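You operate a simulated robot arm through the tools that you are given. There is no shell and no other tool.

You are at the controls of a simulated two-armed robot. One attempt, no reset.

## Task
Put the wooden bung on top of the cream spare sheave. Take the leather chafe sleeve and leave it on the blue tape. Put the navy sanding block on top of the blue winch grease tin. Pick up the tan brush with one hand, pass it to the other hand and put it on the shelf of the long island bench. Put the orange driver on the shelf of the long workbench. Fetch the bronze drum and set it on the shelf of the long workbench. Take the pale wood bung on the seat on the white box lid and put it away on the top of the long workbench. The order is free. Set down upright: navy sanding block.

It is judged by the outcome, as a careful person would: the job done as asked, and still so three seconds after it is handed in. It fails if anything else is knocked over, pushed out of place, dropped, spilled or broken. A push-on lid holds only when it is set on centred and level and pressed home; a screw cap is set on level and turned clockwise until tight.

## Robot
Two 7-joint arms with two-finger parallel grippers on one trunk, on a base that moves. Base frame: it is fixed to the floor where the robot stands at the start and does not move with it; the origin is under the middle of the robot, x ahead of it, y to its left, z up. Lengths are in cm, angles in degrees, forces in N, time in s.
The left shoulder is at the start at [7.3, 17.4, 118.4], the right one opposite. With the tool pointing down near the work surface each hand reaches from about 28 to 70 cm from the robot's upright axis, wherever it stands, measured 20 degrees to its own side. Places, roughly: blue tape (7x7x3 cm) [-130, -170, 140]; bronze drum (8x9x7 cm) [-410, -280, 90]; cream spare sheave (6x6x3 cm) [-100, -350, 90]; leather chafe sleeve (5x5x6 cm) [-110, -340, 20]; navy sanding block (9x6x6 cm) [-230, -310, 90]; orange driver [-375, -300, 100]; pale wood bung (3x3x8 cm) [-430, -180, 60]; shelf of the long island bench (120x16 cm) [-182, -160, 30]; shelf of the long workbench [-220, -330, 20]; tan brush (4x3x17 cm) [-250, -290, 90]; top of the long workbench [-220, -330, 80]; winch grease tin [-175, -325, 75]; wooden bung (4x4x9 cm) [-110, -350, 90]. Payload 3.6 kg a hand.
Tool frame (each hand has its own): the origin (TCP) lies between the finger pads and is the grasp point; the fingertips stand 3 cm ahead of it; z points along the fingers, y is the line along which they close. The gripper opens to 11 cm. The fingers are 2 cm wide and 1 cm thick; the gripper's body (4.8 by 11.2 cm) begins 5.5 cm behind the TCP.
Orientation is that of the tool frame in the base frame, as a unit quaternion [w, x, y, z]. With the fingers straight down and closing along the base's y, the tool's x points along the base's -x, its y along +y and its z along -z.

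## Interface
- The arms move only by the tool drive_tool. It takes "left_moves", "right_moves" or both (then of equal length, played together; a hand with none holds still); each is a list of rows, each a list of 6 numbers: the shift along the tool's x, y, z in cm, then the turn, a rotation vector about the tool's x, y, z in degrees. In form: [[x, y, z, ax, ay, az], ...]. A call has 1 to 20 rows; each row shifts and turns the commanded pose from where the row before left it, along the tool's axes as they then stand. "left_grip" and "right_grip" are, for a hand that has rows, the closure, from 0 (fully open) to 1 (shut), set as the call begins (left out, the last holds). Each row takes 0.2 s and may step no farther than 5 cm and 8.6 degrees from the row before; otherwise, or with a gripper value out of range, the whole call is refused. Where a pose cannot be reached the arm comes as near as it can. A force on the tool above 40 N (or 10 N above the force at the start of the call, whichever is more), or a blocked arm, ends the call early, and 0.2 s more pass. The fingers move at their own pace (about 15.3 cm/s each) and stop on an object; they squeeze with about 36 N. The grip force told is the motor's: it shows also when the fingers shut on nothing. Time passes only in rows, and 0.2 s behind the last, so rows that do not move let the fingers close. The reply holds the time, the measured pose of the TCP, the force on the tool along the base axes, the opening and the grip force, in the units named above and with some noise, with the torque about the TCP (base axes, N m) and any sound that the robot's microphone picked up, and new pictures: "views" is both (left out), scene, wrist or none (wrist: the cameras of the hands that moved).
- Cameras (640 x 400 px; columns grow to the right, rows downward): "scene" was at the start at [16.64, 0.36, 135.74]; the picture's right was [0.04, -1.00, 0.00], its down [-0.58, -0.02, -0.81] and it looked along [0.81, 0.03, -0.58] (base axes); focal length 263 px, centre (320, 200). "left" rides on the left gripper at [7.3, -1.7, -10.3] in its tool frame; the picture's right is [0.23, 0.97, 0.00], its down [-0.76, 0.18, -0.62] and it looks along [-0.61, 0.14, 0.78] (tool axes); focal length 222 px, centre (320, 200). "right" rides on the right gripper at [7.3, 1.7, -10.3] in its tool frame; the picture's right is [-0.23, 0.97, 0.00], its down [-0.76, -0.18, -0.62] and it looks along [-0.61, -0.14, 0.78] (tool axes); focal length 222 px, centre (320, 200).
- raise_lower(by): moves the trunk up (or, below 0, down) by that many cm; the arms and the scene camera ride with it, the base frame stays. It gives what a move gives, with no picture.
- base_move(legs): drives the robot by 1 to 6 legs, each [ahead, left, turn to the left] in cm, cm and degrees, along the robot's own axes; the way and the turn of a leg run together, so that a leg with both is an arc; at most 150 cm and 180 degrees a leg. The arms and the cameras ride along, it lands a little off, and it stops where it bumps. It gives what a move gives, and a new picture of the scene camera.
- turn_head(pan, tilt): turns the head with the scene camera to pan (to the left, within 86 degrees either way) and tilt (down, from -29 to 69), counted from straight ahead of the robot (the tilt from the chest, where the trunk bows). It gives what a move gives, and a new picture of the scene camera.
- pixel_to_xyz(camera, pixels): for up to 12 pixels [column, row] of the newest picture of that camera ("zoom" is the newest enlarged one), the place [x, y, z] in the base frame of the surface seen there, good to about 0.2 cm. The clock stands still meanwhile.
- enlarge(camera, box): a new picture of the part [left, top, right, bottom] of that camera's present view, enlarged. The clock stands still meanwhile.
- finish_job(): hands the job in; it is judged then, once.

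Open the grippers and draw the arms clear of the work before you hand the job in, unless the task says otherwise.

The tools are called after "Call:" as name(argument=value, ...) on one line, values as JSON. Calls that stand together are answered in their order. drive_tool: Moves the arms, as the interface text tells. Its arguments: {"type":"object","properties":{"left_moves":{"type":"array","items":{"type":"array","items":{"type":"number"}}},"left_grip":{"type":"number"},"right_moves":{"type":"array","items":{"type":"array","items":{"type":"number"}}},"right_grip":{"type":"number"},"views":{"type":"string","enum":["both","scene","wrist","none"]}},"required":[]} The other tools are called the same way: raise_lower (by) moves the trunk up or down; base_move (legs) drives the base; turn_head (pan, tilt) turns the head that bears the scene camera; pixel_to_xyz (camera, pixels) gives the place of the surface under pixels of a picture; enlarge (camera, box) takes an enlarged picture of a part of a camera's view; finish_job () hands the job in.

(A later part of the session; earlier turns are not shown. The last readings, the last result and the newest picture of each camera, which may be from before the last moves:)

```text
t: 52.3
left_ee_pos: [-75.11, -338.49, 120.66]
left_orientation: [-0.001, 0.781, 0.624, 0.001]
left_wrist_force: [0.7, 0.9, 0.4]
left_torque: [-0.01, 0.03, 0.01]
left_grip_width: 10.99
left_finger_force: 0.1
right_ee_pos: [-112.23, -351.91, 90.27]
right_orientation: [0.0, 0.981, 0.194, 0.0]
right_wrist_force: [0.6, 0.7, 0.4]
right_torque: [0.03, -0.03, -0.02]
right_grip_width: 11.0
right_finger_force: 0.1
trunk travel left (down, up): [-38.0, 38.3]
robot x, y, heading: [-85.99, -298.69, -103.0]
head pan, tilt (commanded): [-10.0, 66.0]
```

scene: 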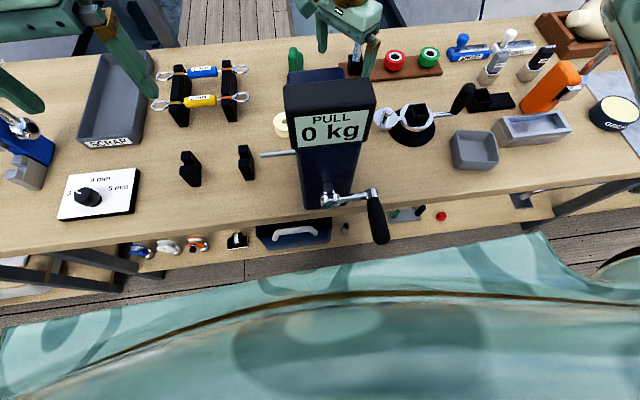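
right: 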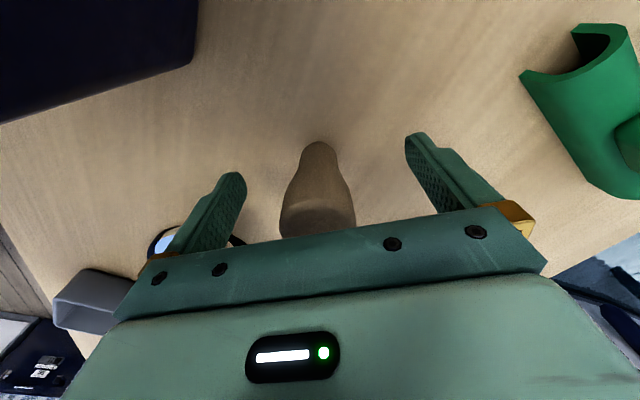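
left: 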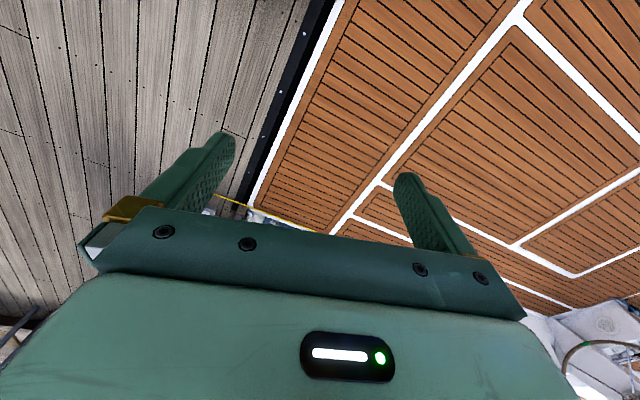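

The bung stands centred between the fingers. I close the right gripper on it.

Call:
drive_tool(right_moves=[[0, 0, 0, 0, 0, 0], [0, 0, 0, 0, 0, 0], [0, 0, 0, 0, 0, 0]], right_grip=1, views="wrist")

```text
t: 53.1
left_ee_pos: [-75.12, -338.64, 120.63]
left_orientation: [-0.002, 0.781, 0.624, 0.0]
left_wrist_force: [0.6, 0.0, -0.2]
left_torque: [-0.01, 0.01, -0.04]
left_grip_width: 11.0
left_finger_force: 0.1
right_ee_pos: [-112.14, -351.85, 90.46]
right_orientation: [0.0, 0.981, 0.193, 0.0]
right_wrist_force: [0.7, 0.4, 0.7]
right_torque: [0.0, -0.01, -0.01]
right_grip_width: 3.63
right_finger_force: 36.3
trunk travel left (down, up): [-38.0, 38.3]
robot x, y, heading: [-85.71, -298.72, -103.0]
head pan, tilt (commanded): [-10.0, 66.0]
```

right: 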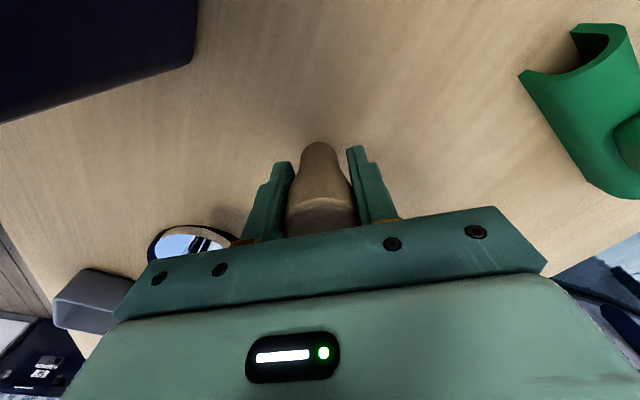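

Gripped at 3.63 cm width with 36 N. I lift straight up to z≈112, then shift over the sheave at (-98.6,-353.4).

Call:
drive_tool(right_moves=[[0, 0, -3, 0, 0, 0], [0, 0, -4.5, 0, 0, 0], [0, 0, -4.5, 0, 0, 0], [0, 0, -4.5, 0, 0, 0], [0, 0, -4.5, 0, 0, 0], [3.97, 2.17, 0, 0, 0, 0], [3.97, 2.17, 0, 0, 0, 0], [3.97, 2.17, 0, 0, 0, 0], [0, 0, 0, 0, 0, 0]], right_grip=1, views="both")

```text
t: 55.1
left_ee_pos: [-75.35, -338.47, 120.65]
left_orientation: [-0.001, 0.781, 0.625, 0.0]
left_wrist_force: [0.1, 1.5, 0.2]
left_torque: [-0.02, -0.03, 0.0]
left_grip_width: 10.99
left_finger_force: 0.0
right_ee_pos: [-98.96, -353.46, 111.26]
right_orientation: [0.0, 0.981, 0.193, 0.001]
right_wrist_force: [0.2, -1.0, -0.5]
right_torque: [0.0, 0.0, -0.04]
right_grip_width: 3.63
right_finger_force: 36.1
trunk travel left (down, up): [-38.0, 38.3]
robot x, y, heading: [-85.96, -299.02, -102.8]
head pan, tilt (commanded): [-10.0, 66.0]
```

scene: 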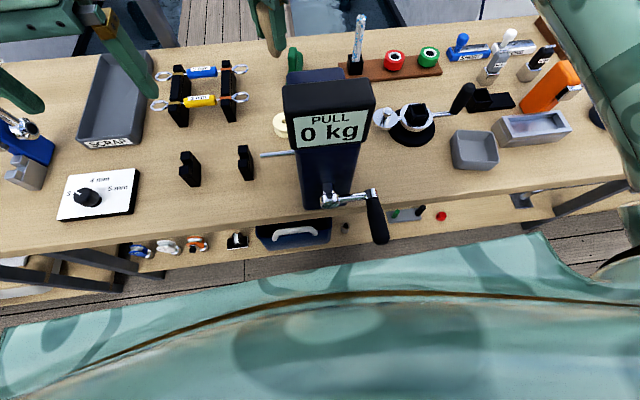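
right: 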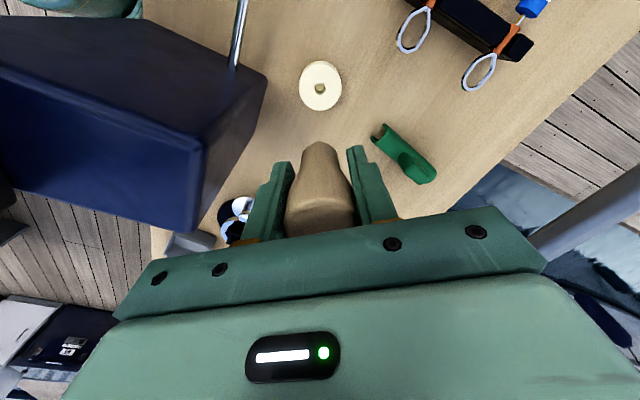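

The sheave shows at (320,87) in the wrist view, right under the held bung's line. I measure its rim to fine-tune.

Call:
pixel_to_xyz(camera="right", pixels=[[301, 86], [339, 86], [320, 66], [320, 106], [308, 98], [333, 75], [319, 145], [320, 190]])

```text
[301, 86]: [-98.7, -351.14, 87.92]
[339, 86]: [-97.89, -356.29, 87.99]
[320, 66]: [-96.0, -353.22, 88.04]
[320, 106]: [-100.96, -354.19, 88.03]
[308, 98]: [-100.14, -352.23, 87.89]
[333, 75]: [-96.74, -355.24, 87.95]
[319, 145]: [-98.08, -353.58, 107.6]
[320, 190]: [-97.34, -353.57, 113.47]
```

Sheave centre refines to (-98.45,-353.7); I correct by 0.5 cm and descend to just above it (bung bottom about 0.8 cm over the sheave).

Call:
drive_tool(right_moves=[[0.37, 0.42, 0, 0, 0, 0], [0, 0, 4.5, 0, 0, 0], [0, 0, 4.5, 0, 0, 0], [0, 0, 4.5, 0, 0, 0], [0, 0, 3.4, 0, 0, 0], [0, 0, 0, 0, 0, 0]], right_grip=1, views="both")

```text
t: 56.5
left_ee_pos: [-75.21, -338.5, 120.71]
left_orientation: [-0.001, 0.781, 0.625, 0.0]
left_wrist_force: [-0.1, 0.2, 0.1]
left_torque: [-0.01, 0.02, -0.01]
left_grip_width: 11.02
left_finger_force: 0.2
right_ee_pos: [-98.23, -353.83, 94.32]
right_orientation: [0.0, 0.981, 0.193, 0.0]
right_wrist_force: [1.0, 0.5, 0.1]
right_torque: [0.01, 0.01, 0.03]
right_grip_width: 3.58
right_finger_force: 36.2
trunk travel left (down, up): [-38.0, 38.3]
robot x, y, heading: [-86.21, -298.57, -102.7]
head pan, tilt (commanded): [-10.0, 66.0]
```

scene: 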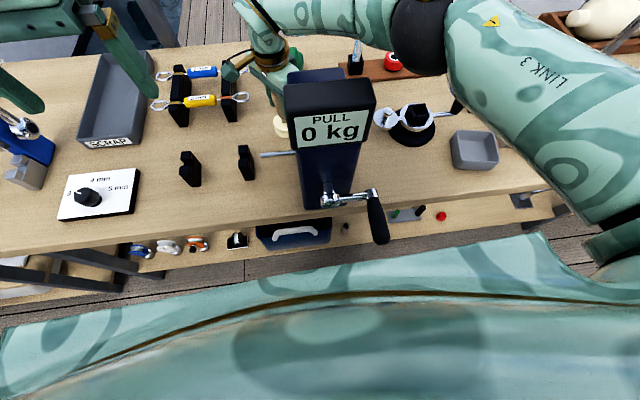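
right: 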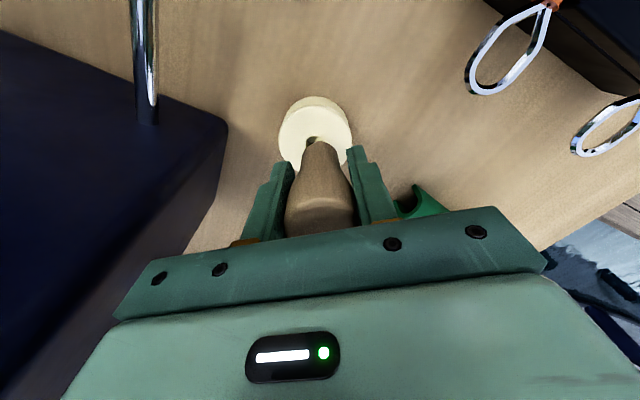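

The sheave rim shows from column 279 to 352, so it seems ~0.3 cm off the bung's axis along the closing direction. I enlarge the view to measure the offset before lowering.

Call:
enlarge(camera="right", box=[250, 80, 390, 170])

```text
4.44 times, centred on (320, 125) of right
```

zoom: 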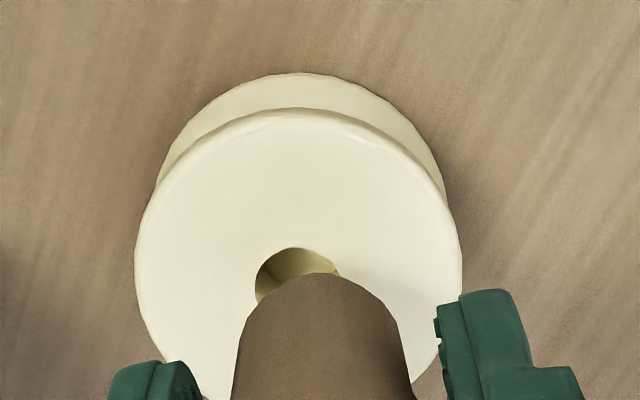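

The hole's centre is at zoom column 298 vs the bung's 322, meaning the sheave is 0.4 cm toward -y of the tool. I shift by that and lower gently until contact.

Call:
drive_tool(right_moves=[[0.1, -0.4, 0, 0, 0, 0], [0, 0, 0.4, 0, 0, 0], [0, 0, 0.2, 0, 0, 0], [0, 0, 0.1, 0, 0, 0], [0, 0, 0, 0, 0, 0]], right_grip=1, views="wrist")

Call:
enlarge(camera="right", box=[250, 80, 390, 170])

```text
t: 57.7
left_ee_pos: [-75.1, -338.5, 120.54]
left_orientation: [-0.001, 0.781, 0.624, 0.0]
left_wrist_force: [-0.3, -0.4, 0.0]
left_torque: [-0.03, -0.02, 0.0]
left_grip_width: 11.02
left_finger_force: 0.0
right_ee_pos: [-98.33, -353.36, 93.9]
right_orientation: [0.0, 0.981, 0.194, 0.0]
right_wrist_force: [0.4, -0.8, -0.1]
right_torque: [0.01, 0.04, 0.03]
right_grip_width: 3.59
right_finger_force: 35.6
trunk travel left (down, up): [-38.0, 38.3]
robot x, y, heading: [-85.63, -298.63, -103.0]
head pan, tilt (commanded): [-10.0, 66.0]
```

right: 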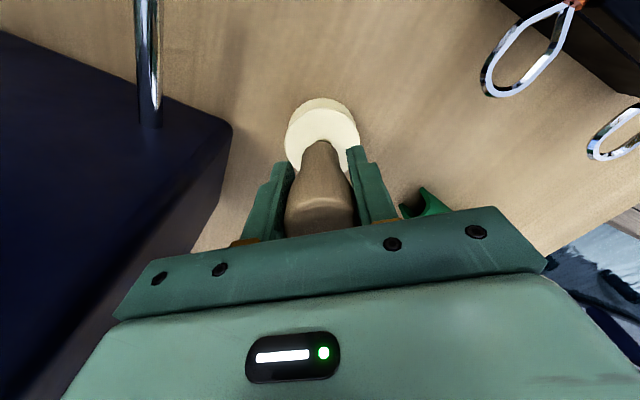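

```text
4.44 times, centred on (320, 125) of right
```

zoom: 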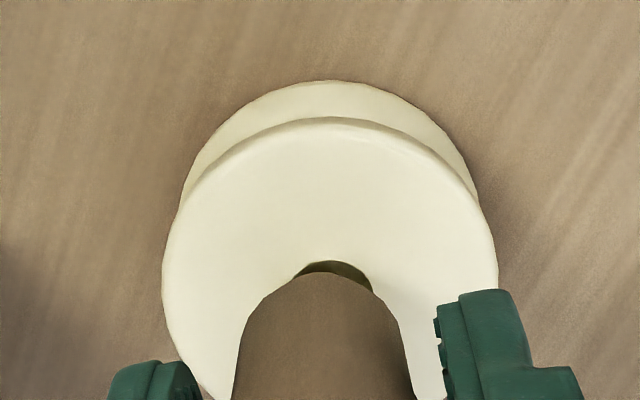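

Now the bung covers the hole and is centred within 0.15 cm. I lower the last ~0.45 cm in small steps, watching the force.

Call:
drive_tool(right_moves=[[0, 0.1, 0.2, 0, 0, 0], [0, 0, 0.15, 0, 0, 0], [0, 0, 0.1, 0, 0, 0], [0, 0, 0, 0, 0, 0]], right_grip=1, views="none")

```text
t: 58.7
left_ee_pos: [-75.2, -338.56, 120.6]
left_orientation: [-0.002, 0.781, 0.625, 0.0]
left_wrist_force: [-0.2, 0.3, 0.6]
left_torque: [0.02, 0.0, 0.02]
left_grip_width: 11.0
left_finger_force: 0.1
right_ee_pos: [-98.34, -353.53, 93.38]
right_orientation: [0.0, 0.981, 0.193, 0.0]
right_wrist_force: [0.2, 0.2, 1.4]
right_torque: [-0.02, 0.0, -0.01]
right_grip_width: 3.62
right_finger_force: 36.7
trunk travel left (down, up): [-38.0, 38.3]
robot x, y, heading: [-85.94, -298.66, -103.0]
head pan, tilt (commanded): [-10.0, 66.0]
```

A slight 1.4 N shows; I lower another 0.2 cm to confirm contact.

Call:
drive_tool(right_moves=[[0, 0, 0.1, 0, 0, 0], [0, 0, 0.1, 0, 0, 0], [0, 0, 0, 0, 0, 0]], right_grip=1, views="none")

```text
t: 59.5
left_ee_pos: [-75.09, -338.39, 120.68]
left_orientation: [-0.001, 0.781, 0.625, -0.001]
left_wrist_force: [-0.5, -0.9, 0.3]
left_torque: [-0.03, 0.02, 0.03]
left_grip_width: 11.0
left_finger_force: 0.1
right_ee_pos: [-98.32, -353.35, 93.34]
right_orientation: [0.001, 0.981, 0.193, -0.001]
right_wrist_force: [-1.3, -1.4, 18.8]
right_torque: [-0.13, 0.11, -0.01]
right_grip_width: 3.6
right_finger_force: 36.0
trunk travel left (down, up): [-38.0, 38.3]
robot x, y, heading: [-85.99, -298.49, -102.6]
head pan, tilt (commanded): [-10.0, 66.0]
```

Contact at 18.8 N: the bung rests on the sheave. I ease up 0.15 cm and open the fingers.

Call:
drive_tool(right_moves=[[0, 0, -0.15, 0, 0, 0], [0, 0, 0, 0, 0, 0]], right_grip=1, views="none")

Call:
drive_tool(right_moves=[[0, 0, 0, 0, 0, 0], [0, 0, 0, 0, 0, 0], [0, 0, 0, 0, 0, 0]], right_grip=0, views="wrist")

```text
t: 60.1
left_ee_pos: [-75.09, -338.46, 120.68]
left_orientation: [0.0, 0.781, 0.624, -0.001]
left_wrist_force: [0.4, -0.9, 1.1]
left_torque: [0.01, 0.03, 0.02]
left_grip_width: 10.97
left_finger_force: 0.0
right_ee_pos: [-98.17, -353.44, 93.52]
right_orientation: [-0.001, 0.981, 0.193, -0.001]
right_wrist_force: [-0.6, -2.9, 16.1]
right_torque: [-0.16, 0.06, 0.05]
right_grip_width: 3.62
right_finger_force: 36.1
trunk travel left (down, up): [-38.0, 38.3]
robot x, y, heading: [-86.1, -298.83, -102.7]
head pan, tilt (commanded): [-10.0, 66.0]
```

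```text
t: 60.9
left_ee_pos: [-75.2, -338.61, 120.73]
left_orientation: [-0.001, 0.781, 0.624, 0.0]
left_wrist_force: [0.2, -0.3, 0.3]
left_torque: [0.02, 0.0, -0.01]
left_grip_width: 10.99
left_finger_force: 0.0
right_ee_pos: [-98.39, -353.37, 93.32]
right_orientation: [0.0, 0.981, 0.193, 0.0]
right_wrist_force: [-0.1, 0.3, 0.8]
right_torque: [-0.01, 0.01, 0.02]
right_grip_width: 10.98
right_finger_force: 0.1
trunk travel left (down, up): [-38.0, 38.3]
robot x, y, heading: [-85.93, -298.67, -102.9]
head pan, tilt (commanded): [-10.0, 66.0]
```

right: 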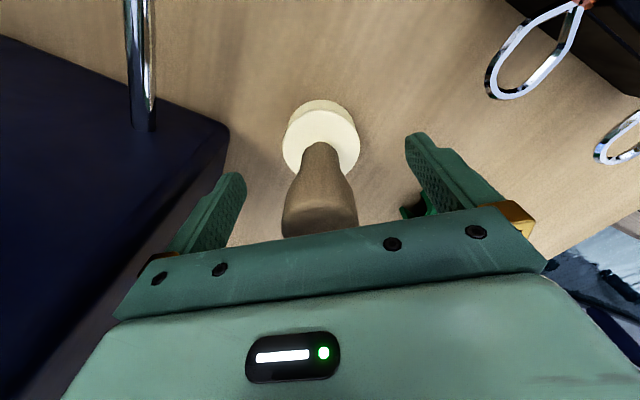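

The bung stands free on the sheave between the open fingers. I rise straight up 20 cm and check.

Call:
drive_tool(right_moves=[[0, 0, -2, 0, 0, 0], [0, 0, -4, 0, 0, 0], [0, 0, -4.5, 0, 0, 0], [0, 0, -4.5, 0, 0, 0], [0, 0, -4.5, 0, 0, 0], [0, 0, 0, 0, 0, 0]], right_grip=0, views="wrist")

```text
t: 62.3
left_ee_pos: [-75.11, -338.54, 120.6]
left_orientation: [-0.001, 0.781, 0.625, 0.0]
left_wrist_force: [0.3, -0.4, -0.4]
left_torque: [0.01, 0.02, 0.0]
left_grip_width: 10.99
left_finger_force: 0.2
right_ee_pos: [-98.56, -353.37, 112.86]
right_orientation: [-0.002, 0.981, 0.193, 0.0]
right_wrist_force: [-0.8, 0.8, -0.4]
right_torque: [0.04, 0.01, 0.03]
right_grip_width: 10.96
right_finger_force: 0.0
trunk travel left (down, up): [-38.0, 38.3]
robot x, y, heading: [-85.78, -298.72, -102.9]
head pan, tilt (commanded): [-10.0, 66.0]
```

right: 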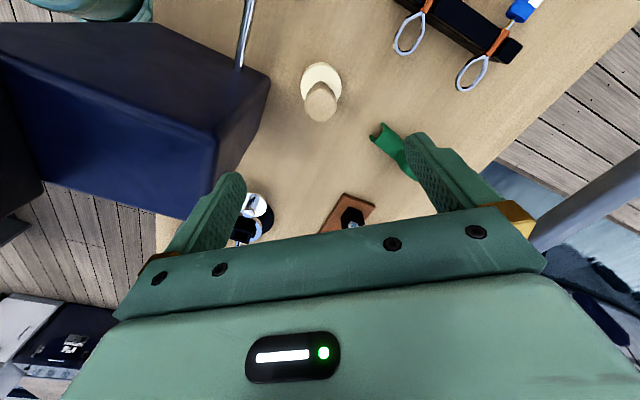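

The bung stands centred on the sheave. Next is the leather sleeve on the workbench shelf; I raise the trunk so the hands clear the scale, then back off and look at the shelf.

Call:
raise_lower(by=20)

Call:
base_move(legs=[[-45, 0, 0]])

Call:
turn_head(pan=0, tilt=40)

```text
t: 64.5
left_ee_pos: [-75.12, -338.54, 140.54]
left_orientation: [-0.001, 0.781, 0.625, 0.0]
left_wrist_force: [-0.8, 0.1, -0.1]
left_torque: [0.01, 0.01, -0.01]
left_grip_width: 11.01
left_finger_force: 0.0
right_ee_pos: [-98.28, -353.42, 132.85]
right_orientation: [-0.001, 0.981, 0.193, 0.0]
right_wrist_force: [-0.2, -0.2, 0.6]
right_torque: [0.0, -0.02, 0.02]
right_grip_width: 10.99
right_finger_force: 0.0
trunk travel left (down, up): [-58.0, 18.3]
robot x, y, heading: [-85.77, -298.65, -102.7]
head pan, tilt (commanded): [-10.0, 66.0]
```

```text
t: 67.2
left_ee_pos: [-65.14, -294.48, 140.63]
left_orientation: [-0.001, 0.781, 0.625, 0.0]
left_wrist_force: [0.1, -0.5, 0.2]
left_torque: [0.0, 0.01, -0.02]
left_grip_width: 11.0
left_finger_force: 0.0
right_ee_pos: [-88.22, -309.41, 132.78]
right_orientation: [0.0, 0.981, 0.193, -0.001]
right_wrist_force: [-0.6, 0.0, 0.4]
right_torque: [-0.02, 0.0, -0.03]
right_grip_width: 11.01
right_finger_force: 0.0
trunk travel left (down, up): [-58.0, 18.3]
robot x, y, heading: [-76.08, -254.59, -102.9]
head pan, tilt (commanded): [-10.0, 66.0]
```

scene: 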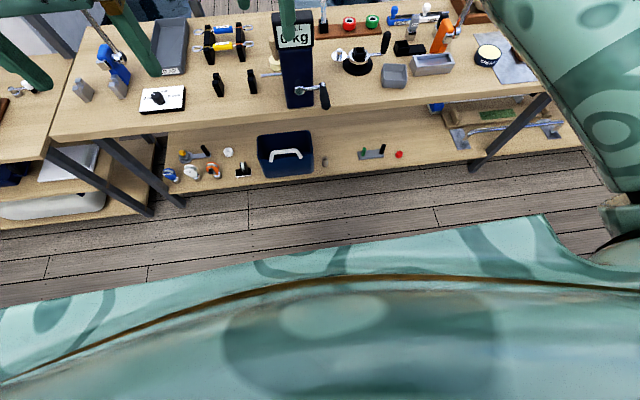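

```text
t: 68.1
left_ee_pos: [-65.17, -294.51, 140.62]
left_orientation: [-0.002, 0.781, 0.625, 0.0]
left_wrist_force: [0.3, 0.3, 0.7]
left_torque: [0.0, -0.01, 0.01]
left_grip_width: 11.01
left_finger_force: 0.0
right_ee_pos: [-88.23, -309.49, 132.9]
right_orientation: [-0.001, 0.981, 0.194, 0.001]
right_wrist_force: [0.5, -0.4, 0.2]
right_torque: [-0.03, -0.01, 0.02]
right_grip_width: 10.99
right_finger_force: 0.0
trunk travel left (down, up): [-58.0, 18.3]
robot x, y, heading: [-75.74, -254.9, -102.6]
head pan, tilt (commanded): [0.0, 40.0]
```

scene: 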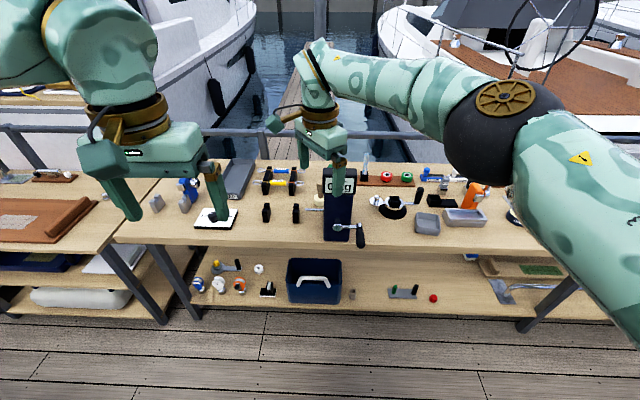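

The shelf shows the bin at (315,285), the brown sleeve at (352,294) and a small rack at (403,293). I enlarge and measure around them.

Call:
enlarge(camera="scene", box=[300, 240, 440, 320])

```text
4.57 times, centred on (370, 280) of scene
```

zoom: 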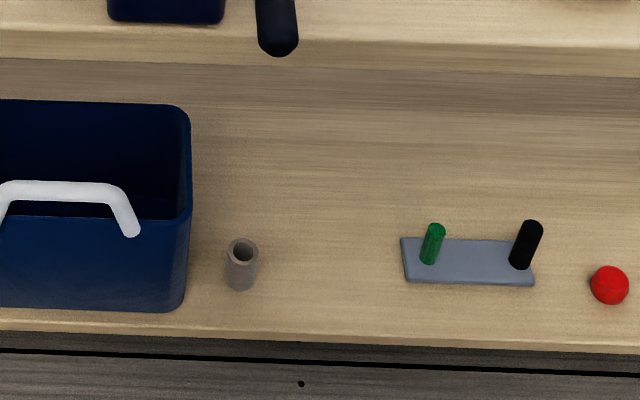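

The sleeve is the brown tube at zoom (242,265). I measure it, the bin's side, the shelf and bench edges.

Call:
pixel_to_xyz(camera="zoom", pixels=[[242, 258], [230, 250], [256, 250], [241, 285], [243, 241], [188, 295], [188, 220], [190, 120], [300, 325], [300, 345], [300, 60], [300, 75]])

Call:
pixel_to_xyz(camera="scene", pixels=[[392, 294], [352, 294], [352, 287], [343, 300], [400, 245], [320, 248], [400, 250], [520, 320], [205, 315], [450, 305]])

```text
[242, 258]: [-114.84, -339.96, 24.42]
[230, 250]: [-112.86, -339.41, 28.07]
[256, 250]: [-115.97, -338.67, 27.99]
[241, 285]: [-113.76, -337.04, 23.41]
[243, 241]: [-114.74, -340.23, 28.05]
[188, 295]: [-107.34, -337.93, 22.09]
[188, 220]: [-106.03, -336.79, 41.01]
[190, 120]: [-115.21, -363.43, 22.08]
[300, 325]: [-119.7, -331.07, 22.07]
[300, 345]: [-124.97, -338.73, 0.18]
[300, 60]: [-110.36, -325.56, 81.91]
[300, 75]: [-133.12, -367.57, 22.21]
```

```text
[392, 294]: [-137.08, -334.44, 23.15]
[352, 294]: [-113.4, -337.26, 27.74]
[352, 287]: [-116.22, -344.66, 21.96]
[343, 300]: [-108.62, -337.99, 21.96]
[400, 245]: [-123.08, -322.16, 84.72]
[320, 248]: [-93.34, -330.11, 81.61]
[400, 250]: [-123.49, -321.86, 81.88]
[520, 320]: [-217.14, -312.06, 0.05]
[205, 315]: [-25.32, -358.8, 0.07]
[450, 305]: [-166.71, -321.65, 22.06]
```

Sleeve: centre about (-114.5,-339.2), z 22–28, the bin's side about 7 cm to its left; the bench front overhangs it by 14 cm. I'll take it with the right hand tilted 45° forward: first undo the yaw, shift the hand 19 cm to the right, and tilt, all clear of the bench.

Call:
drive_tool(right_moves=[[0, 0, 0, 0, 0, -7.9], [0, 0, 0, 0, 0, -7.9], [0, 0, 0, 0, 0, -7.9], [0, 0, 0, 0, 0, -7.9], [0, 0, 0, 0, 0, -7.9], [0, 0, 0, 0, 0, -7.9], [0, 0, 0, 0, 0, -7.6], [0.75, -4.75, 0, 0, 0, 0], [0.75, -4.75, 0, 0, 0, 0], [0.75, -4.75, 0, 0, 0, 0], [0.75, -4.75, 0, 0, 0, 0], [0, 0, 0, 0, -7.5, 0], [0, 0, 0, 0, -7.5, 0], [0, 0, 0, 0, -7.5, 0], [0, 0, 0, 0, -7.5, 0], [0, 0, 0, 0, -7.5, 0], [0, 0, 0, 0, -7.5, 0]], right_grip=0, views="both")

```text
t: 71.7
left_ee_pos: [-65.16, -294.48, 140.62]
left_orientation: [-0.001, 0.78, 0.625, 0.0]
left_wrist_force: [-0.1, 0.1, 0.3]
left_torque: [0.01, 0.01, -0.03]
left_grip_width: 11.0
left_finger_force: 0.1
right_ee_pos: [-106.13, -302.19, 132.94]
right_orientation: [0.241, 0.721, 0.577, -0.299]
right_wrist_force: [0.2, -0.1, -0.2]
right_torque: [-0.01, 0.02, 0.03]
right_grip_width: 10.99
right_finger_force: 0.1
trunk travel left (down, up): [-58.0, 18.3]
robot x, y, heading: [-75.53, -254.79, -103.0]
head pan, tilt (commanded): [0.0, 40.0]
```

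scene: 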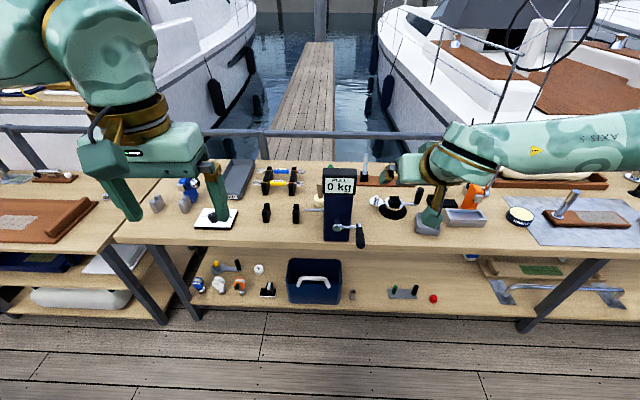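
right: 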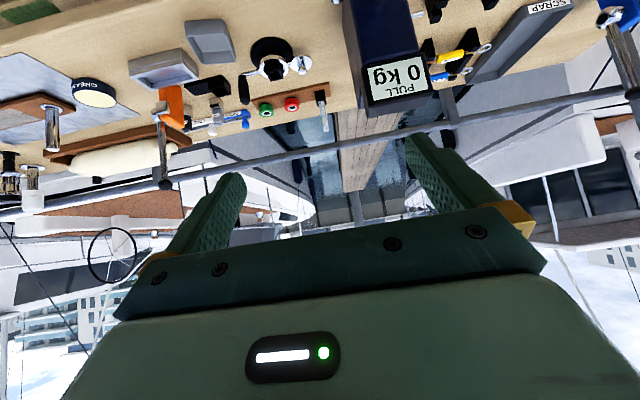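

The right hand is tilted 45° forward as wanted. I bring the left hand up and back a bit so that it stays clear of the bench when the trunk is lowered, then lower the trunk fully.

Call:
drive_tool(left_moves=[[1.2, 0, -4.4, 0, 0, 0], [1.2, 0, -4.4, 0, 0, 0], [1.2, 0, -4.4, 0, 0, 0], [1.2, 0, -4.4, 0, 0, 0], [1.2, 0, -4.4, 0, 0, 0], [1.2, 0, -4.4, 0, 0, 0]], views="none")

Call:
raise_lower(by=-58)

```text
t: 73.1
left_ee_pos: [-64.69, -285.11, 163.77]
left_orientation: [-0.001, 0.781, 0.625, 0.0]
left_wrist_force: [-0.3, 0.4, -0.4]
left_torque: [-0.02, -0.01, -0.02]
left_grip_width: 10.99
left_finger_force: 0.0
left hand out of reach, approached as far as the arm can: row 5, 6
right_ee_pos: [-106.13, -301.99, 132.9]
right_orientation: [0.239, 0.721, 0.577, -0.299]
right_wrist_force: [-0.1, 0.4, 0.4]
right_torque: [-0.02, -0.02, -0.02]
right_grip_width: 10.99
right_finger_force: 0.1
trunk travel left (down, up): [-58.0, 18.3]
robot x, y, heading: [-76.27, -254.67, -102.7]
head pan, tilt (commanded): [0.0, 40.0]
```

```text
refused: -58 is not a number from -40 to 40
```

The trunk step limit is 40 cm, so I lower in two moves.

Call:
raise_lower(by=-40)

Call:
raise_lower(by=-18)

```text
t: 77.0
left_ee_pos: [-64.96, -285.41, 123.83]
left_orientation: [0.0, 0.781, 0.624, 0.0]
left_wrist_force: [0.3, -0.2, 0.0]
left_torque: [-0.01, 0.01, 0.02]
left_grip_width: 11.01
left_finger_force: 0.1
right_ee_pos: [-106.09, -302.33, 92.9]
right_orientation: [0.239, 0.722, 0.577, -0.299]
right_wrist_force: [0.2, 0.5, -1.0]
right_torque: [0.01, 0.0, 0.0]
right_grip_width: 11.02
right_finger_force: 0.1
trunk travel left (down, up): [-18.0, 58.3]
robot x, y, heading: [-75.8, -255.05, -103.1]
head pan, tilt (commanded): [0.0, 40.0]
```

```text
t: 79.0
left_ee_pos: [-64.82, -285.3, 105.83]
left_orientation: [-0.001, 0.781, 0.625, -0.002]
left_wrist_force: [0.4, 0.3, 0.5]
left_torque: [-0.03, 0.0, -0.02]
left_grip_width: 11.01
left_finger_force: 0.1
right_ee_pos: [-106.6, -304.43, 69.49]
right_orientation: [0.198, 0.741, 0.592, -0.248]
right_wrist_force: [0.0, 0.4, -0.1]
right_torque: [-0.07, -0.01, -0.01]
right_grip_width: 11.02
right_finger_force: 0.1
trunk travel left (down, up): [0.0, 76.3]
robot x, y, heading: [-75.58, -254.72, -102.5]
head pan, tilt (commanded): [0.0, 40.0]
```

After the last lowering the right hand ended lower (69.5) and less tilted than expected, so the arm may be touching something. I look toward the right arm.

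Call:
turn_head(pan=-50, tilt=45)

```text
t: 80.1
left_ee_pos: [-64.96, -285.37, 105.75]
left_orientation: [-0.001, 0.781, 0.625, 0.0]
left_wrist_force: [-0.1, 0.2, 0.3]
left_torque: [-0.01, 0.01, 0.02]
left_grip_width: 11.02
left_finger_force: 0.0
right_ee_pos: [-106.66, -304.42, 69.49]
right_orientation: [0.198, 0.741, 0.592, -0.248]
right_wrist_force: [0.9, -0.7, 0.9]
right_torque: [0.02, -0.01, 0.03]
right_grip_width: 11.01
right_finger_force: 0.1
trunk travel left (down, up): [0.0, 76.3]
robot x, y, heading: [-75.56, -254.5, -102.8]
head pan, tilt (commanded): [-50.0, 45.0]
```

scene: 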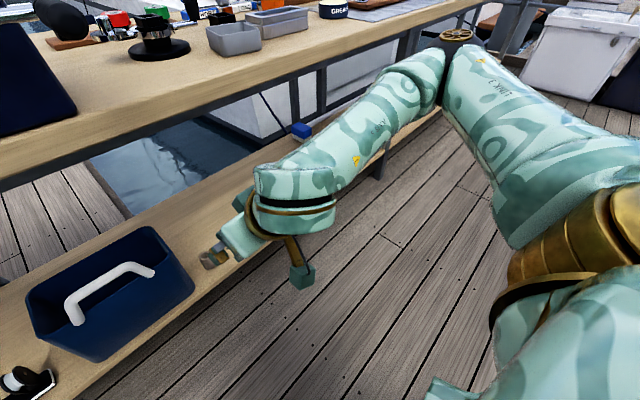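

The elbow joint is at (455,45), out to the right near the bench's edge line in the picture. I measure where it really is.

Call:
pixel_to_xyz(camera="scene", pixels=[[457, 38], [442, 80], [430, 60], [380, 100], [300, 180], [500, 100], [540, 170], [350, 145], [296, 265], [245, 235], [350, 60], [470, 20]])

```text
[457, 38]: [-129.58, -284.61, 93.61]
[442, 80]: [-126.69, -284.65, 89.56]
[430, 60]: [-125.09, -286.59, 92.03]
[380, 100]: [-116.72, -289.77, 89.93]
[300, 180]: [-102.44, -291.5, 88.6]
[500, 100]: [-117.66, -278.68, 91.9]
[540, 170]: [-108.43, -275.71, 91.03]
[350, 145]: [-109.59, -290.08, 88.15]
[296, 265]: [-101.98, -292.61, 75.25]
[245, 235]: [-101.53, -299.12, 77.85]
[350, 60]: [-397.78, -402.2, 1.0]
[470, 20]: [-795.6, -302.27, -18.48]
```

Nothing is near the elbow (it is ~35 cm from the bench edge), so the deflection is likely just the arm's own resolution. I try a small move: restore the tilt and descend a little, to see how the arm behaves.

Call:
drive_tool(right_moves=[[0, 0, 0, 0, -4, 0], [0, 0, 0, 0, -4, 0], [3, 0, 3, 0, 0, 0], [3, 0, 3, 0, 0, 0], [0, 0, 0, 0, 0, 0]], right_grip=0, views="scene")

```text
t: 81.3
left_ee_pos: [-65.01, -285.41, 105.69]
left_orientation: [-0.001, 0.781, 0.625, 0.0]
left_wrist_force: [-0.6, 0.5, 0.0]
left_torque: [0.0, 0.05, 0.0]
left_grip_width: 11.0
left_finger_force: 0.0
right_ee_pos: [-105.64, -305.11, 64.81]
right_orientation: [0.198, 0.736, 0.592, -0.262]
right_wrist_force: [-0.4, -0.2, 0.2]
right_torque: [0.01, 0.0, -0.02]
right_grip_width: 11.01
right_finger_force: 0.0
right hand out of reach, approached as far as the arm can: row 1, 2, 3, 4
trunk travel left (down, up): [0.0, 76.3]
robot x, y, heading: [-75.52, -255.06, -102.9]
head pan, tilt (commanded): [-50.0, 45.0]
```

scene: 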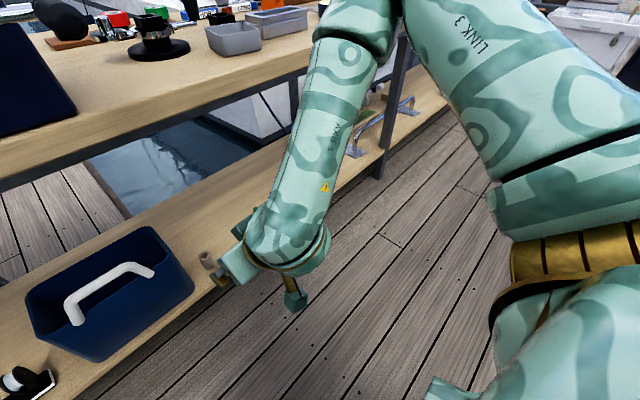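

Rows report "out of reach" although the distance is modest, so it is a joint-limit matter of this tilt. I go back to a vertical tool here in free space, descend, and then find how much tilt is possible low down.

Call:
drive_tool(right_moves=[[0, 0, 0, 0, 7.5, 0], [0, 0, 0, 0, 7.5, 0], [0, 0, 0, 0, 7.5, 0], [0, 0, 0, 0, 7.5, 0], [0, 0, 0, 0, 7.5, 0], [0, 0, 0, 0, 0, 0]], right_grip=0, views="none")

```text
t: 82.7
left_ee_pos: [-64.92, -285.38, 105.87]
left_orientation: [-0.002, 0.781, 0.625, 0.001]
left_wrist_force: [-0.2, -0.4, 0.2]
left_torque: [0.01, 0.02, -0.01]
left_grip_width: 11.01
left_finger_force: 0.1
right_ee_pos: [-105.62, -305.12, 64.67]
right_orientation: [0.014, 0.781, 0.625, -0.016]
right_wrist_force: [0.4, 0.2, 0.2]
right_torque: [0.04, 0.01, -0.01]
right_grip_width: 11.0
right_finger_force: 0.1
trunk travel left (down, up): [0.0, 76.3]
robot x, y, heading: [-75.81, -254.58, -102.9]
head pan, tilt (commanded): [-50.0, 45.0]
```

The vertical tool is reached again. I descend step by step in free space in front of the bench.

Call:
drive_tool(right_moves=[[0, 0, 4.5, 0, 0, 0], [0, 0, 4.5, 0, 0, 0], [0, 0, 4.5, 0, 0, 0], [0, 0, 4.5, 0, 0, 0], [0, 0, 4.5, 0, 0, 0], [0, 0, 4.5, 0, 0, 0], [0, 0, 4.5, 0, 0, 0], [0, 0, 0, 0, 0, 0]], right_grip=0, views="scene")

```text
t: 84.5
left_ee_pos: [-65.01, -285.45, 105.78]
left_orientation: [-0.001, 0.781, 0.624, 0.0]
left_wrist_force: [0.4, 0.1, 0.5]
left_torque: [0.01, -0.01, 0.0]
left_grip_width: 11.0
left_finger_force: 0.1
right_ee_pos: [-105.85, -306.43, 33.27]
right_orientation: [0.014, 0.779, 0.626, -0.017]
right_wrist_force: [0.4, -0.1, -0.3]
right_torque: [0.0, 0.02, 0.0]
right_grip_width: 11.04
right_finger_force: 0.1
trunk travel left (down, up): [0.0, 76.3]
robot x, y, heading: [-75.7, -254.41, -102.9]
head pan, tilt (commanded): [-50.0, 45.0]
```

scene: 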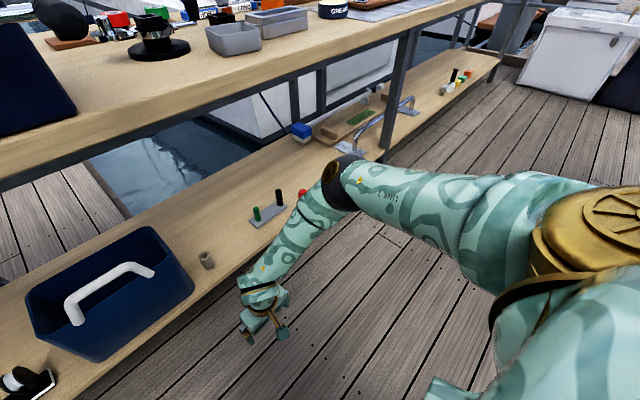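

Vertical works down to z=33. I measure the elbow and forearm to know what would pass under the bench.

Call:
pixel_to_xyz(camera="scene", pixels=[[345, 165], [340, 200], [310, 210], [285, 245], [262, 280], [250, 295], [440, 190], [600, 230], [262, 320]])

Call:
drive_tool(right_moves=[[0, 0, 0, 0, -6, 0], [0, 0, 0, 0, -6, 0], [0, 0, 0, 0, -6, 0], [0, 0, 0, 0, -6, 0], [0, 0, 0, 0, -6, 0], [0, 0, 0, 0, -6, 0], [0, 0, 0, 0, 0, 0]], right_grip=0, views="scene")

```text
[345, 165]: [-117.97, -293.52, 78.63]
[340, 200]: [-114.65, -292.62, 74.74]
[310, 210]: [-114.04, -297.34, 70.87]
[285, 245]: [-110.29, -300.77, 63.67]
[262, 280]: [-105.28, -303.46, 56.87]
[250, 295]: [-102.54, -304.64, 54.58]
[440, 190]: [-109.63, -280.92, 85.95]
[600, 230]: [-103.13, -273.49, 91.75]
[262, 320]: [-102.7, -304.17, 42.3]
```

```text
t: 86.1
left_ee_pos: [-64.94, -285.41, 105.75]
left_orientation: [-0.001, 0.781, 0.624, 0.0]
left_wrist_force: [0.3, -0.3, 0.3]
left_torque: [0.0, 0.01, -0.03]
left_grip_width: 10.98
left_finger_force: 0.0
right_ee_pos: [-105.94, -306.46, 33.27]
right_orientation: [0.112, 0.768, 0.615, -0.139]
right_wrist_force: [0.2, 0.4, -0.6]
right_torque: [-0.01, -0.03, -0.01]
right_grip_width: 10.99
right_finger_force: 0.1
right hand out of reach, approached as far as the arm can: row 4, 5, 6
trunk travel left (down, up): [0.0, 76.3]
robot x, y, heading: [-76.19, -254.84, -102.8]
head pan, tilt (commanded): [-50.0, 45.0]
```

scene: 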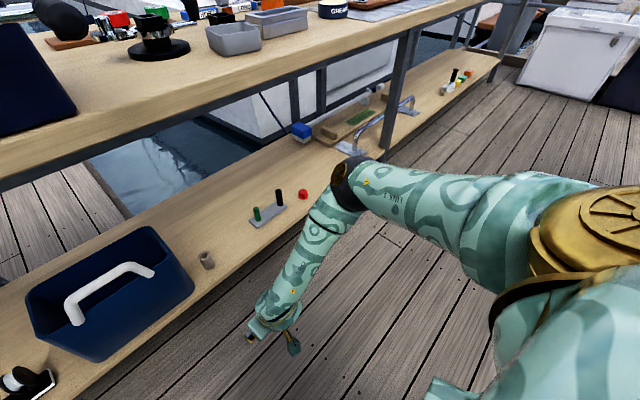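

Here the wrist only allows ~20° tilt, but the arm is still bent (elbow at z≈77). Reaching farther forward flattens the forearm, so I push the hand 11 cm ahead in free space and retry tilting.

Call:
drive_tool(right_moves=[[-3.43, 0, 1.29, 0, 0, 0], [-3.43, 0, 1.29, 0, 0, 0], [-3.43, 0, 1.29, 0, 0, 0], [0, 0, 0, 0, -6, 0], [0, 0, 0, 0, -6, 0], [0, 0, 0, 0, -6, 0], [0, 0, 0, 0, -6, 0], [0, 0, 0, 0, 0, 0]], right_grip=0, views="scene")

```text
t: 87.9
left_ee_pos: [-64.9, -285.38, 105.66]
left_orientation: [-0.001, 0.781, 0.624, 0.0]
left_wrist_force: [-0.3, 0.5, 1.0]
left_torque: [-0.04, 0.04, -0.01]
left_grip_width: 11.02
left_finger_force: 0.1
right_ee_pos: [-108.14, -317.17, 33.02]
right_orientation: [0.169, 0.751, 0.603, -0.209]
right_wrist_force: [-0.3, -0.1, 0.0]
right_torque: [0.0, -0.04, 0.0]
right_grip_width: 11.01
right_finger_force: 0.1
right hand out of reach, approached as far as the arm can: row 5, 6, 7
trunk travel left (down, up): [0.0, 76.3]
robot x, y, heading: [-75.67, -254.53, -102.7]
head pan, tilt (commanded): [-50.0, 45.0]
```

scene: 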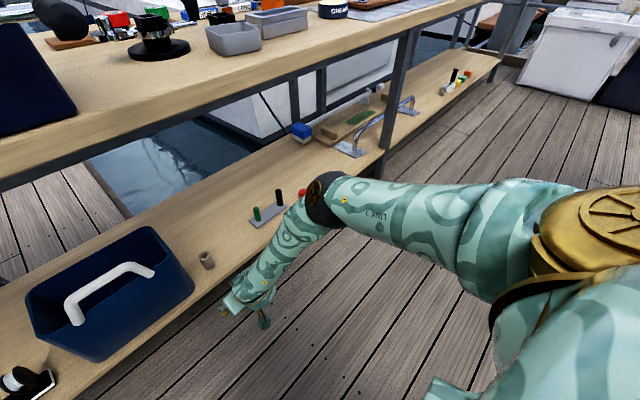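

Tilt is now 31° at 68 cm reach. I measure the elbow and forearm again for clearance under the bench edge.

Call:
pixel_to_xyz(camera="scene", pixels=[[320, 180], [318, 175], [300, 205], [280, 225], [262, 250], [245, 275], [240, 300], [263, 322]])

Call:
enlarge(camera="right", box=[0, 0, 640, 400])

```text
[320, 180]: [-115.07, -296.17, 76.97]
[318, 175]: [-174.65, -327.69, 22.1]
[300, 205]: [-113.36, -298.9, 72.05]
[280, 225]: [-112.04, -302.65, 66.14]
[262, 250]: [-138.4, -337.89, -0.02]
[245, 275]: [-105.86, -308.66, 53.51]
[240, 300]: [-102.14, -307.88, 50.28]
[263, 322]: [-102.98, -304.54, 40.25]
```

```text
1.00 times, centred on (320, 200) of right (not enlarged: the box is as wide or as high as the picture)
```

zoom: 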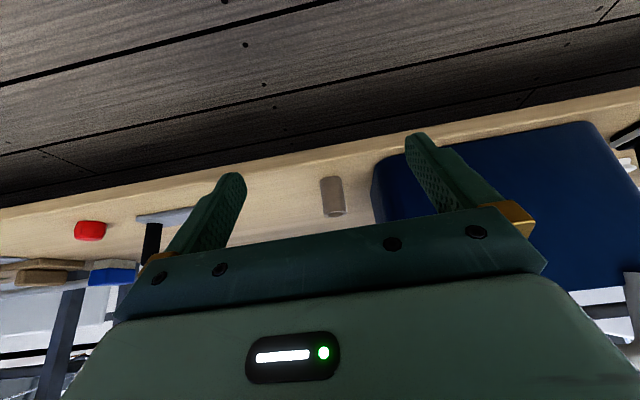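

The elbow sits ~19 cm behind the TCP at z≈77, which would come near the bench edge. I extend 4 cm more and tilt further for better clearance.

Call:
drive_tool(right_moves=[[-1.7, 0, 1.0, 0, 0, 0], [-1.7, 0, 1.0, 0, 0, 0], [0, 0, 0, 0, -4, 0], [0, 0, 0, 0, -4, 0], [1.56, 0, 2.58, 0, 0, 0], [1.56, 0, 2.58, 0, 0, 0], [0, 0, 0, 0, 0, 0]], right_grip=0, views="scene")

```text
t: 89.5
left_ee_pos: [-65.02, -285.42, 105.85]
left_orientation: [0.0, 0.781, 0.625, 0.0]
left_wrist_force: [-0.2, 0.6, 0.4]
left_torque: [0.02, 0.02, 0.0]
left_grip_width: 10.99
left_finger_force: 0.1
right_ee_pos: [-108.85, -320.9, 27.97]
right_orientation: [0.19, 0.744, 0.596, -0.236]
right_wrist_force: [0.8, -0.3, 0.2]
right_torque: [-0.01, -0.02, 0.03]
right_grip_width: 10.98
right_finger_force: 0.1
right hand out of reach, approached as far as the arm can: row 4, 6
trunk travel left (down, up): [0.0, 76.3]
robot x, y, heading: [-75.91, -254.74, -102.7]
head pan, tilt (commanded): [-50.0, 45.0]
```

scene: 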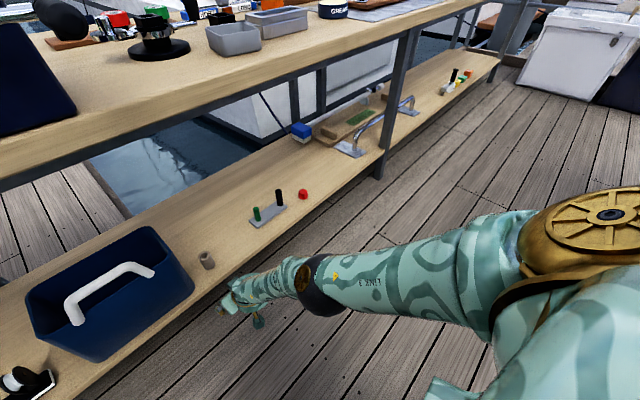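

The arm has swung elbow-down and now holds 35° tilt at z=28, which suits the shelf. I lower 1.8 cm more, set the opening to ~7.5 cm, and check the wrist view.

Call:
drive_tool(right_moves=[[0.5, 0, 0.75, 0, 0, 0], [0.5, 0, 0.75, 0, 0, 0], [0, 0, 0, 0, 0, 0]], right_grip=0.32, views="wrist")

Call:
pixel_to_xyz(camera="scene", pixels=[[315, 260], [310, 300], [280, 280], [370, 280], [260, 322]])

```text
t: 90.3
left_ee_pos: [-64.94, -285.37, 105.8]
left_orientation: [-0.002, 0.781, 0.624, 0.0]
left_wrist_force: [-1.1, -0.5, 0.0]
left_torque: [0.0, 0.0, -0.01]
left_grip_width: 11.0
left_finger_force: 0.2
right_ee_pos: [-108.86, -320.78, 27.84]
right_orientation: [0.191, 0.743, 0.597, -0.235]
right_wrist_force: [1.0, -0.2, -0.1]
right_torque: [0.01, 0.0, -0.01]
right_grip_width: 7.49
right_finger_force: 0.0
right hand out of reach, approached as far as the arm can: row 1, 2
trunk travel left (down, up): [0.0, 76.3]
robot x, y, heading: [-75.71, -254.77, -103.0]
head pan, tilt (commanded): [-50.0, 45.0]
```

right: 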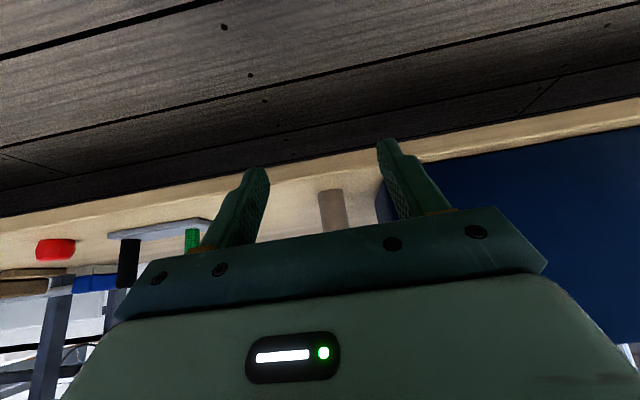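

```text
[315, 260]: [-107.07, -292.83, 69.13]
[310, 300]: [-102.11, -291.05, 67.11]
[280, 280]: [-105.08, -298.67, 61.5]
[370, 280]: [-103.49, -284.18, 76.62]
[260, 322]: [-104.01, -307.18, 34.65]
```

The arm is at full stretch; I pull back 2.5 cm while lowering 2 cm.

Call:
drive_tool(right_moves=[[2.05, 0, -1.43, 0, 0, 0], [0.58, 0, 0.82, 0, 0, 0], [0.58, 0, 0.82, 0, 0, 0], [0, 0, 0, 0, 0, 0]], right_grip=0.32, views="none")

```text
t: 91.3
left_ee_pos: [-64.96, -285.4, 105.79]
left_orientation: [-0.001, 0.781, 0.625, 0.0]
left_wrist_force: [0.6, 0.6, 0.6]
left_torque: [0.0, 0.03, 0.01]
left_grip_width: 11.03
left_finger_force: 0.1
right_ee_pos: [-108.4, -319.01, 26.48]
right_orientation: [0.19, 0.744, 0.596, -0.235]
right_wrist_force: [0.6, 0.6, 0.8]
right_torque: [0.02, 0.0, -0.01]
right_grip_width: 7.48
right_finger_force: 0.1
right hand out of reach, approached as far as the arm can: row 1, 2, 3
trunk travel left (down, up): [0.0, 76.3]
robot x, y, heading: [-76.15, -254.91, -102.5]
head pan, tilt (commanded): [-50.0, 45.0]
```

z=26.5 now, fine for the 6 cm tall sleeve. The sleeve lies 21 cm ahead and 1.5 cm right of the TCP; I drive 13 cm forward first and check.

Call:
base_move(legs=[[13, -1.5, 0]])

Call:
enlarge(camera="right", box=[0, 0, 640, 400])

```text
t: 92.6
left_ee_pos: [-69.31, -298.02, 105.73]
left_orientation: [-0.002, 0.781, 0.625, -0.001]
left_wrist_force: [-0.5, -0.6, 0.0]
left_torque: [0.03, 0.02, 0.0]
left_grip_width: 11.0
left_finger_force: 0.1
right_ee_pos: [-112.85, -331.54, 26.32]
right_orientation: [0.191, 0.743, 0.597, -0.235]
right_wrist_force: [-0.6, 0.4, -0.1]
right_torque: [0.01, 0.02, -0.03]
right_grip_width: 7.49
right_finger_force: 0.1
trunk travel left (down, up): [0.0, 76.3]
robot x, y, heading: [-80.36, -267.29, -102.6]
head pan, tilt (commanded): [-50.0, 45.0]
```

scene: 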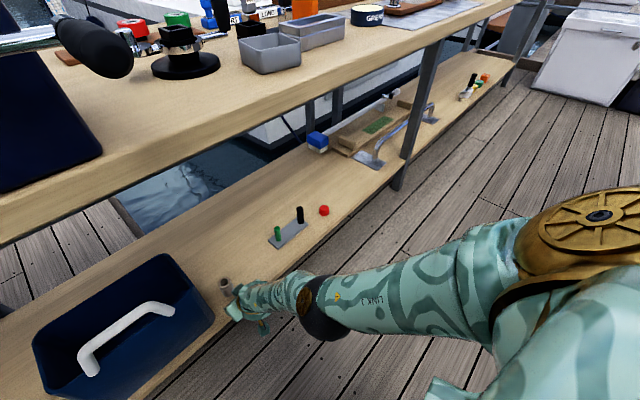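

```text
1.00 times, centred on (320, 200) of right (not enlarged: the box is as wide or as high as the picture)
```

zoom: 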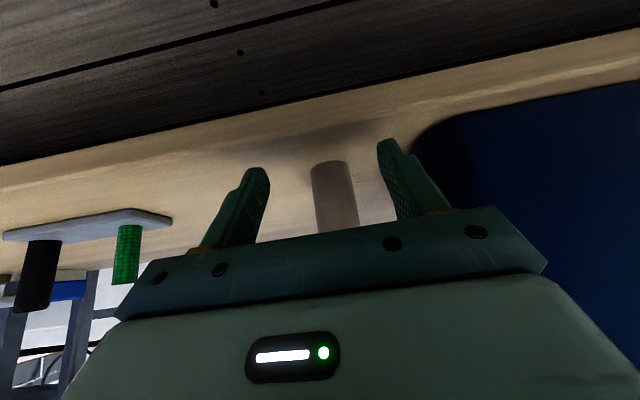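

The sleeve shows at (332,195), between the fingers ahead. I measure it to plan the last advance.

Call:
pixel_to_xyz(camera="zoom", pixels=[[332, 190], [318, 190], [350, 190], [330, 165], [335, 220], [415, 180], [240, 140]])

```text
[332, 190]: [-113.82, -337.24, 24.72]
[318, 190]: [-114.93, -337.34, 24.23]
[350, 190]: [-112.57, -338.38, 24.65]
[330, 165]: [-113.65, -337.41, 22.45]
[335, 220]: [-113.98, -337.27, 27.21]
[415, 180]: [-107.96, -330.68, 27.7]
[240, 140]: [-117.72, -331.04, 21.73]
```

Sleeve centre ≈ (-114.2,-339.0): 7.6 cm ahead and 0.3 cm left of the TCP. I drive that last bit.

Call:
base_move(legs=[[7.4, 0.3, 0]])

Call:
enlarge(camera="right", box=[0, 0, 640, 400])

```text
t: 93.7
left_ee_pos: [-70.75, -305.33, 105.83]
left_orientation: [-0.001, 0.781, 0.625, 0.001]
left_wrist_force: [-0.9, 0.0, -0.5]
left_torque: [0.01, 0.01, 0.01]
left_grip_width: 11.01
left_finger_force: 0.1
right_ee_pos: [-114.1, -339.02, 26.42]
right_orientation: [0.19, 0.744, 0.596, -0.235]
right_wrist_force: [-0.3, -0.3, 0.2]
right_torque: [0.02, 0.02, -0.02]
right_grip_width: 7.48
right_finger_force: 0.0
trunk travel left (down, up): [0.0, 76.3]
robot x, y, heading: [-81.7, -274.46, -102.7]
head pan, tilt (commanded): [-50.0, 45.0]
```

scene: 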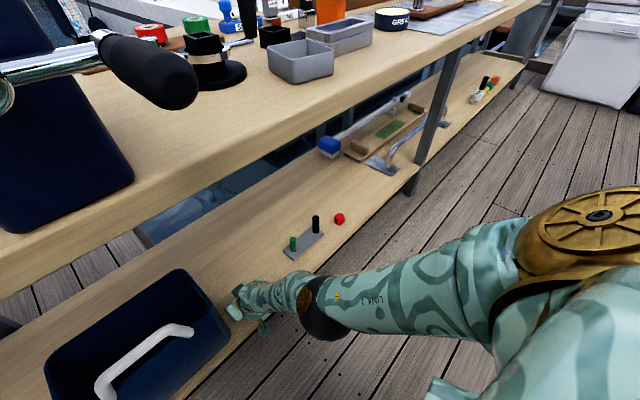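

```text
1.00 times, centred on (320, 200) of right (not enlarged: the box is as wide or as high as the picture)
```

zoom: 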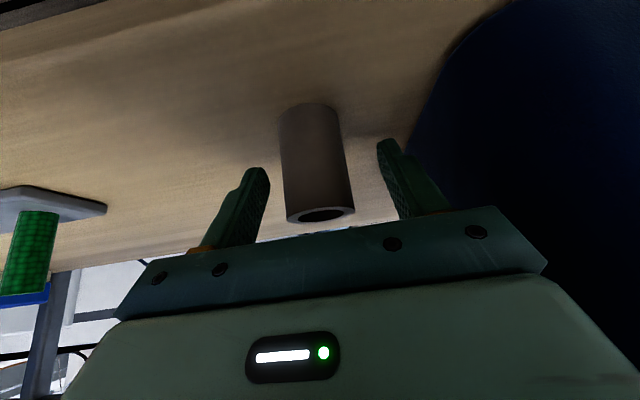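

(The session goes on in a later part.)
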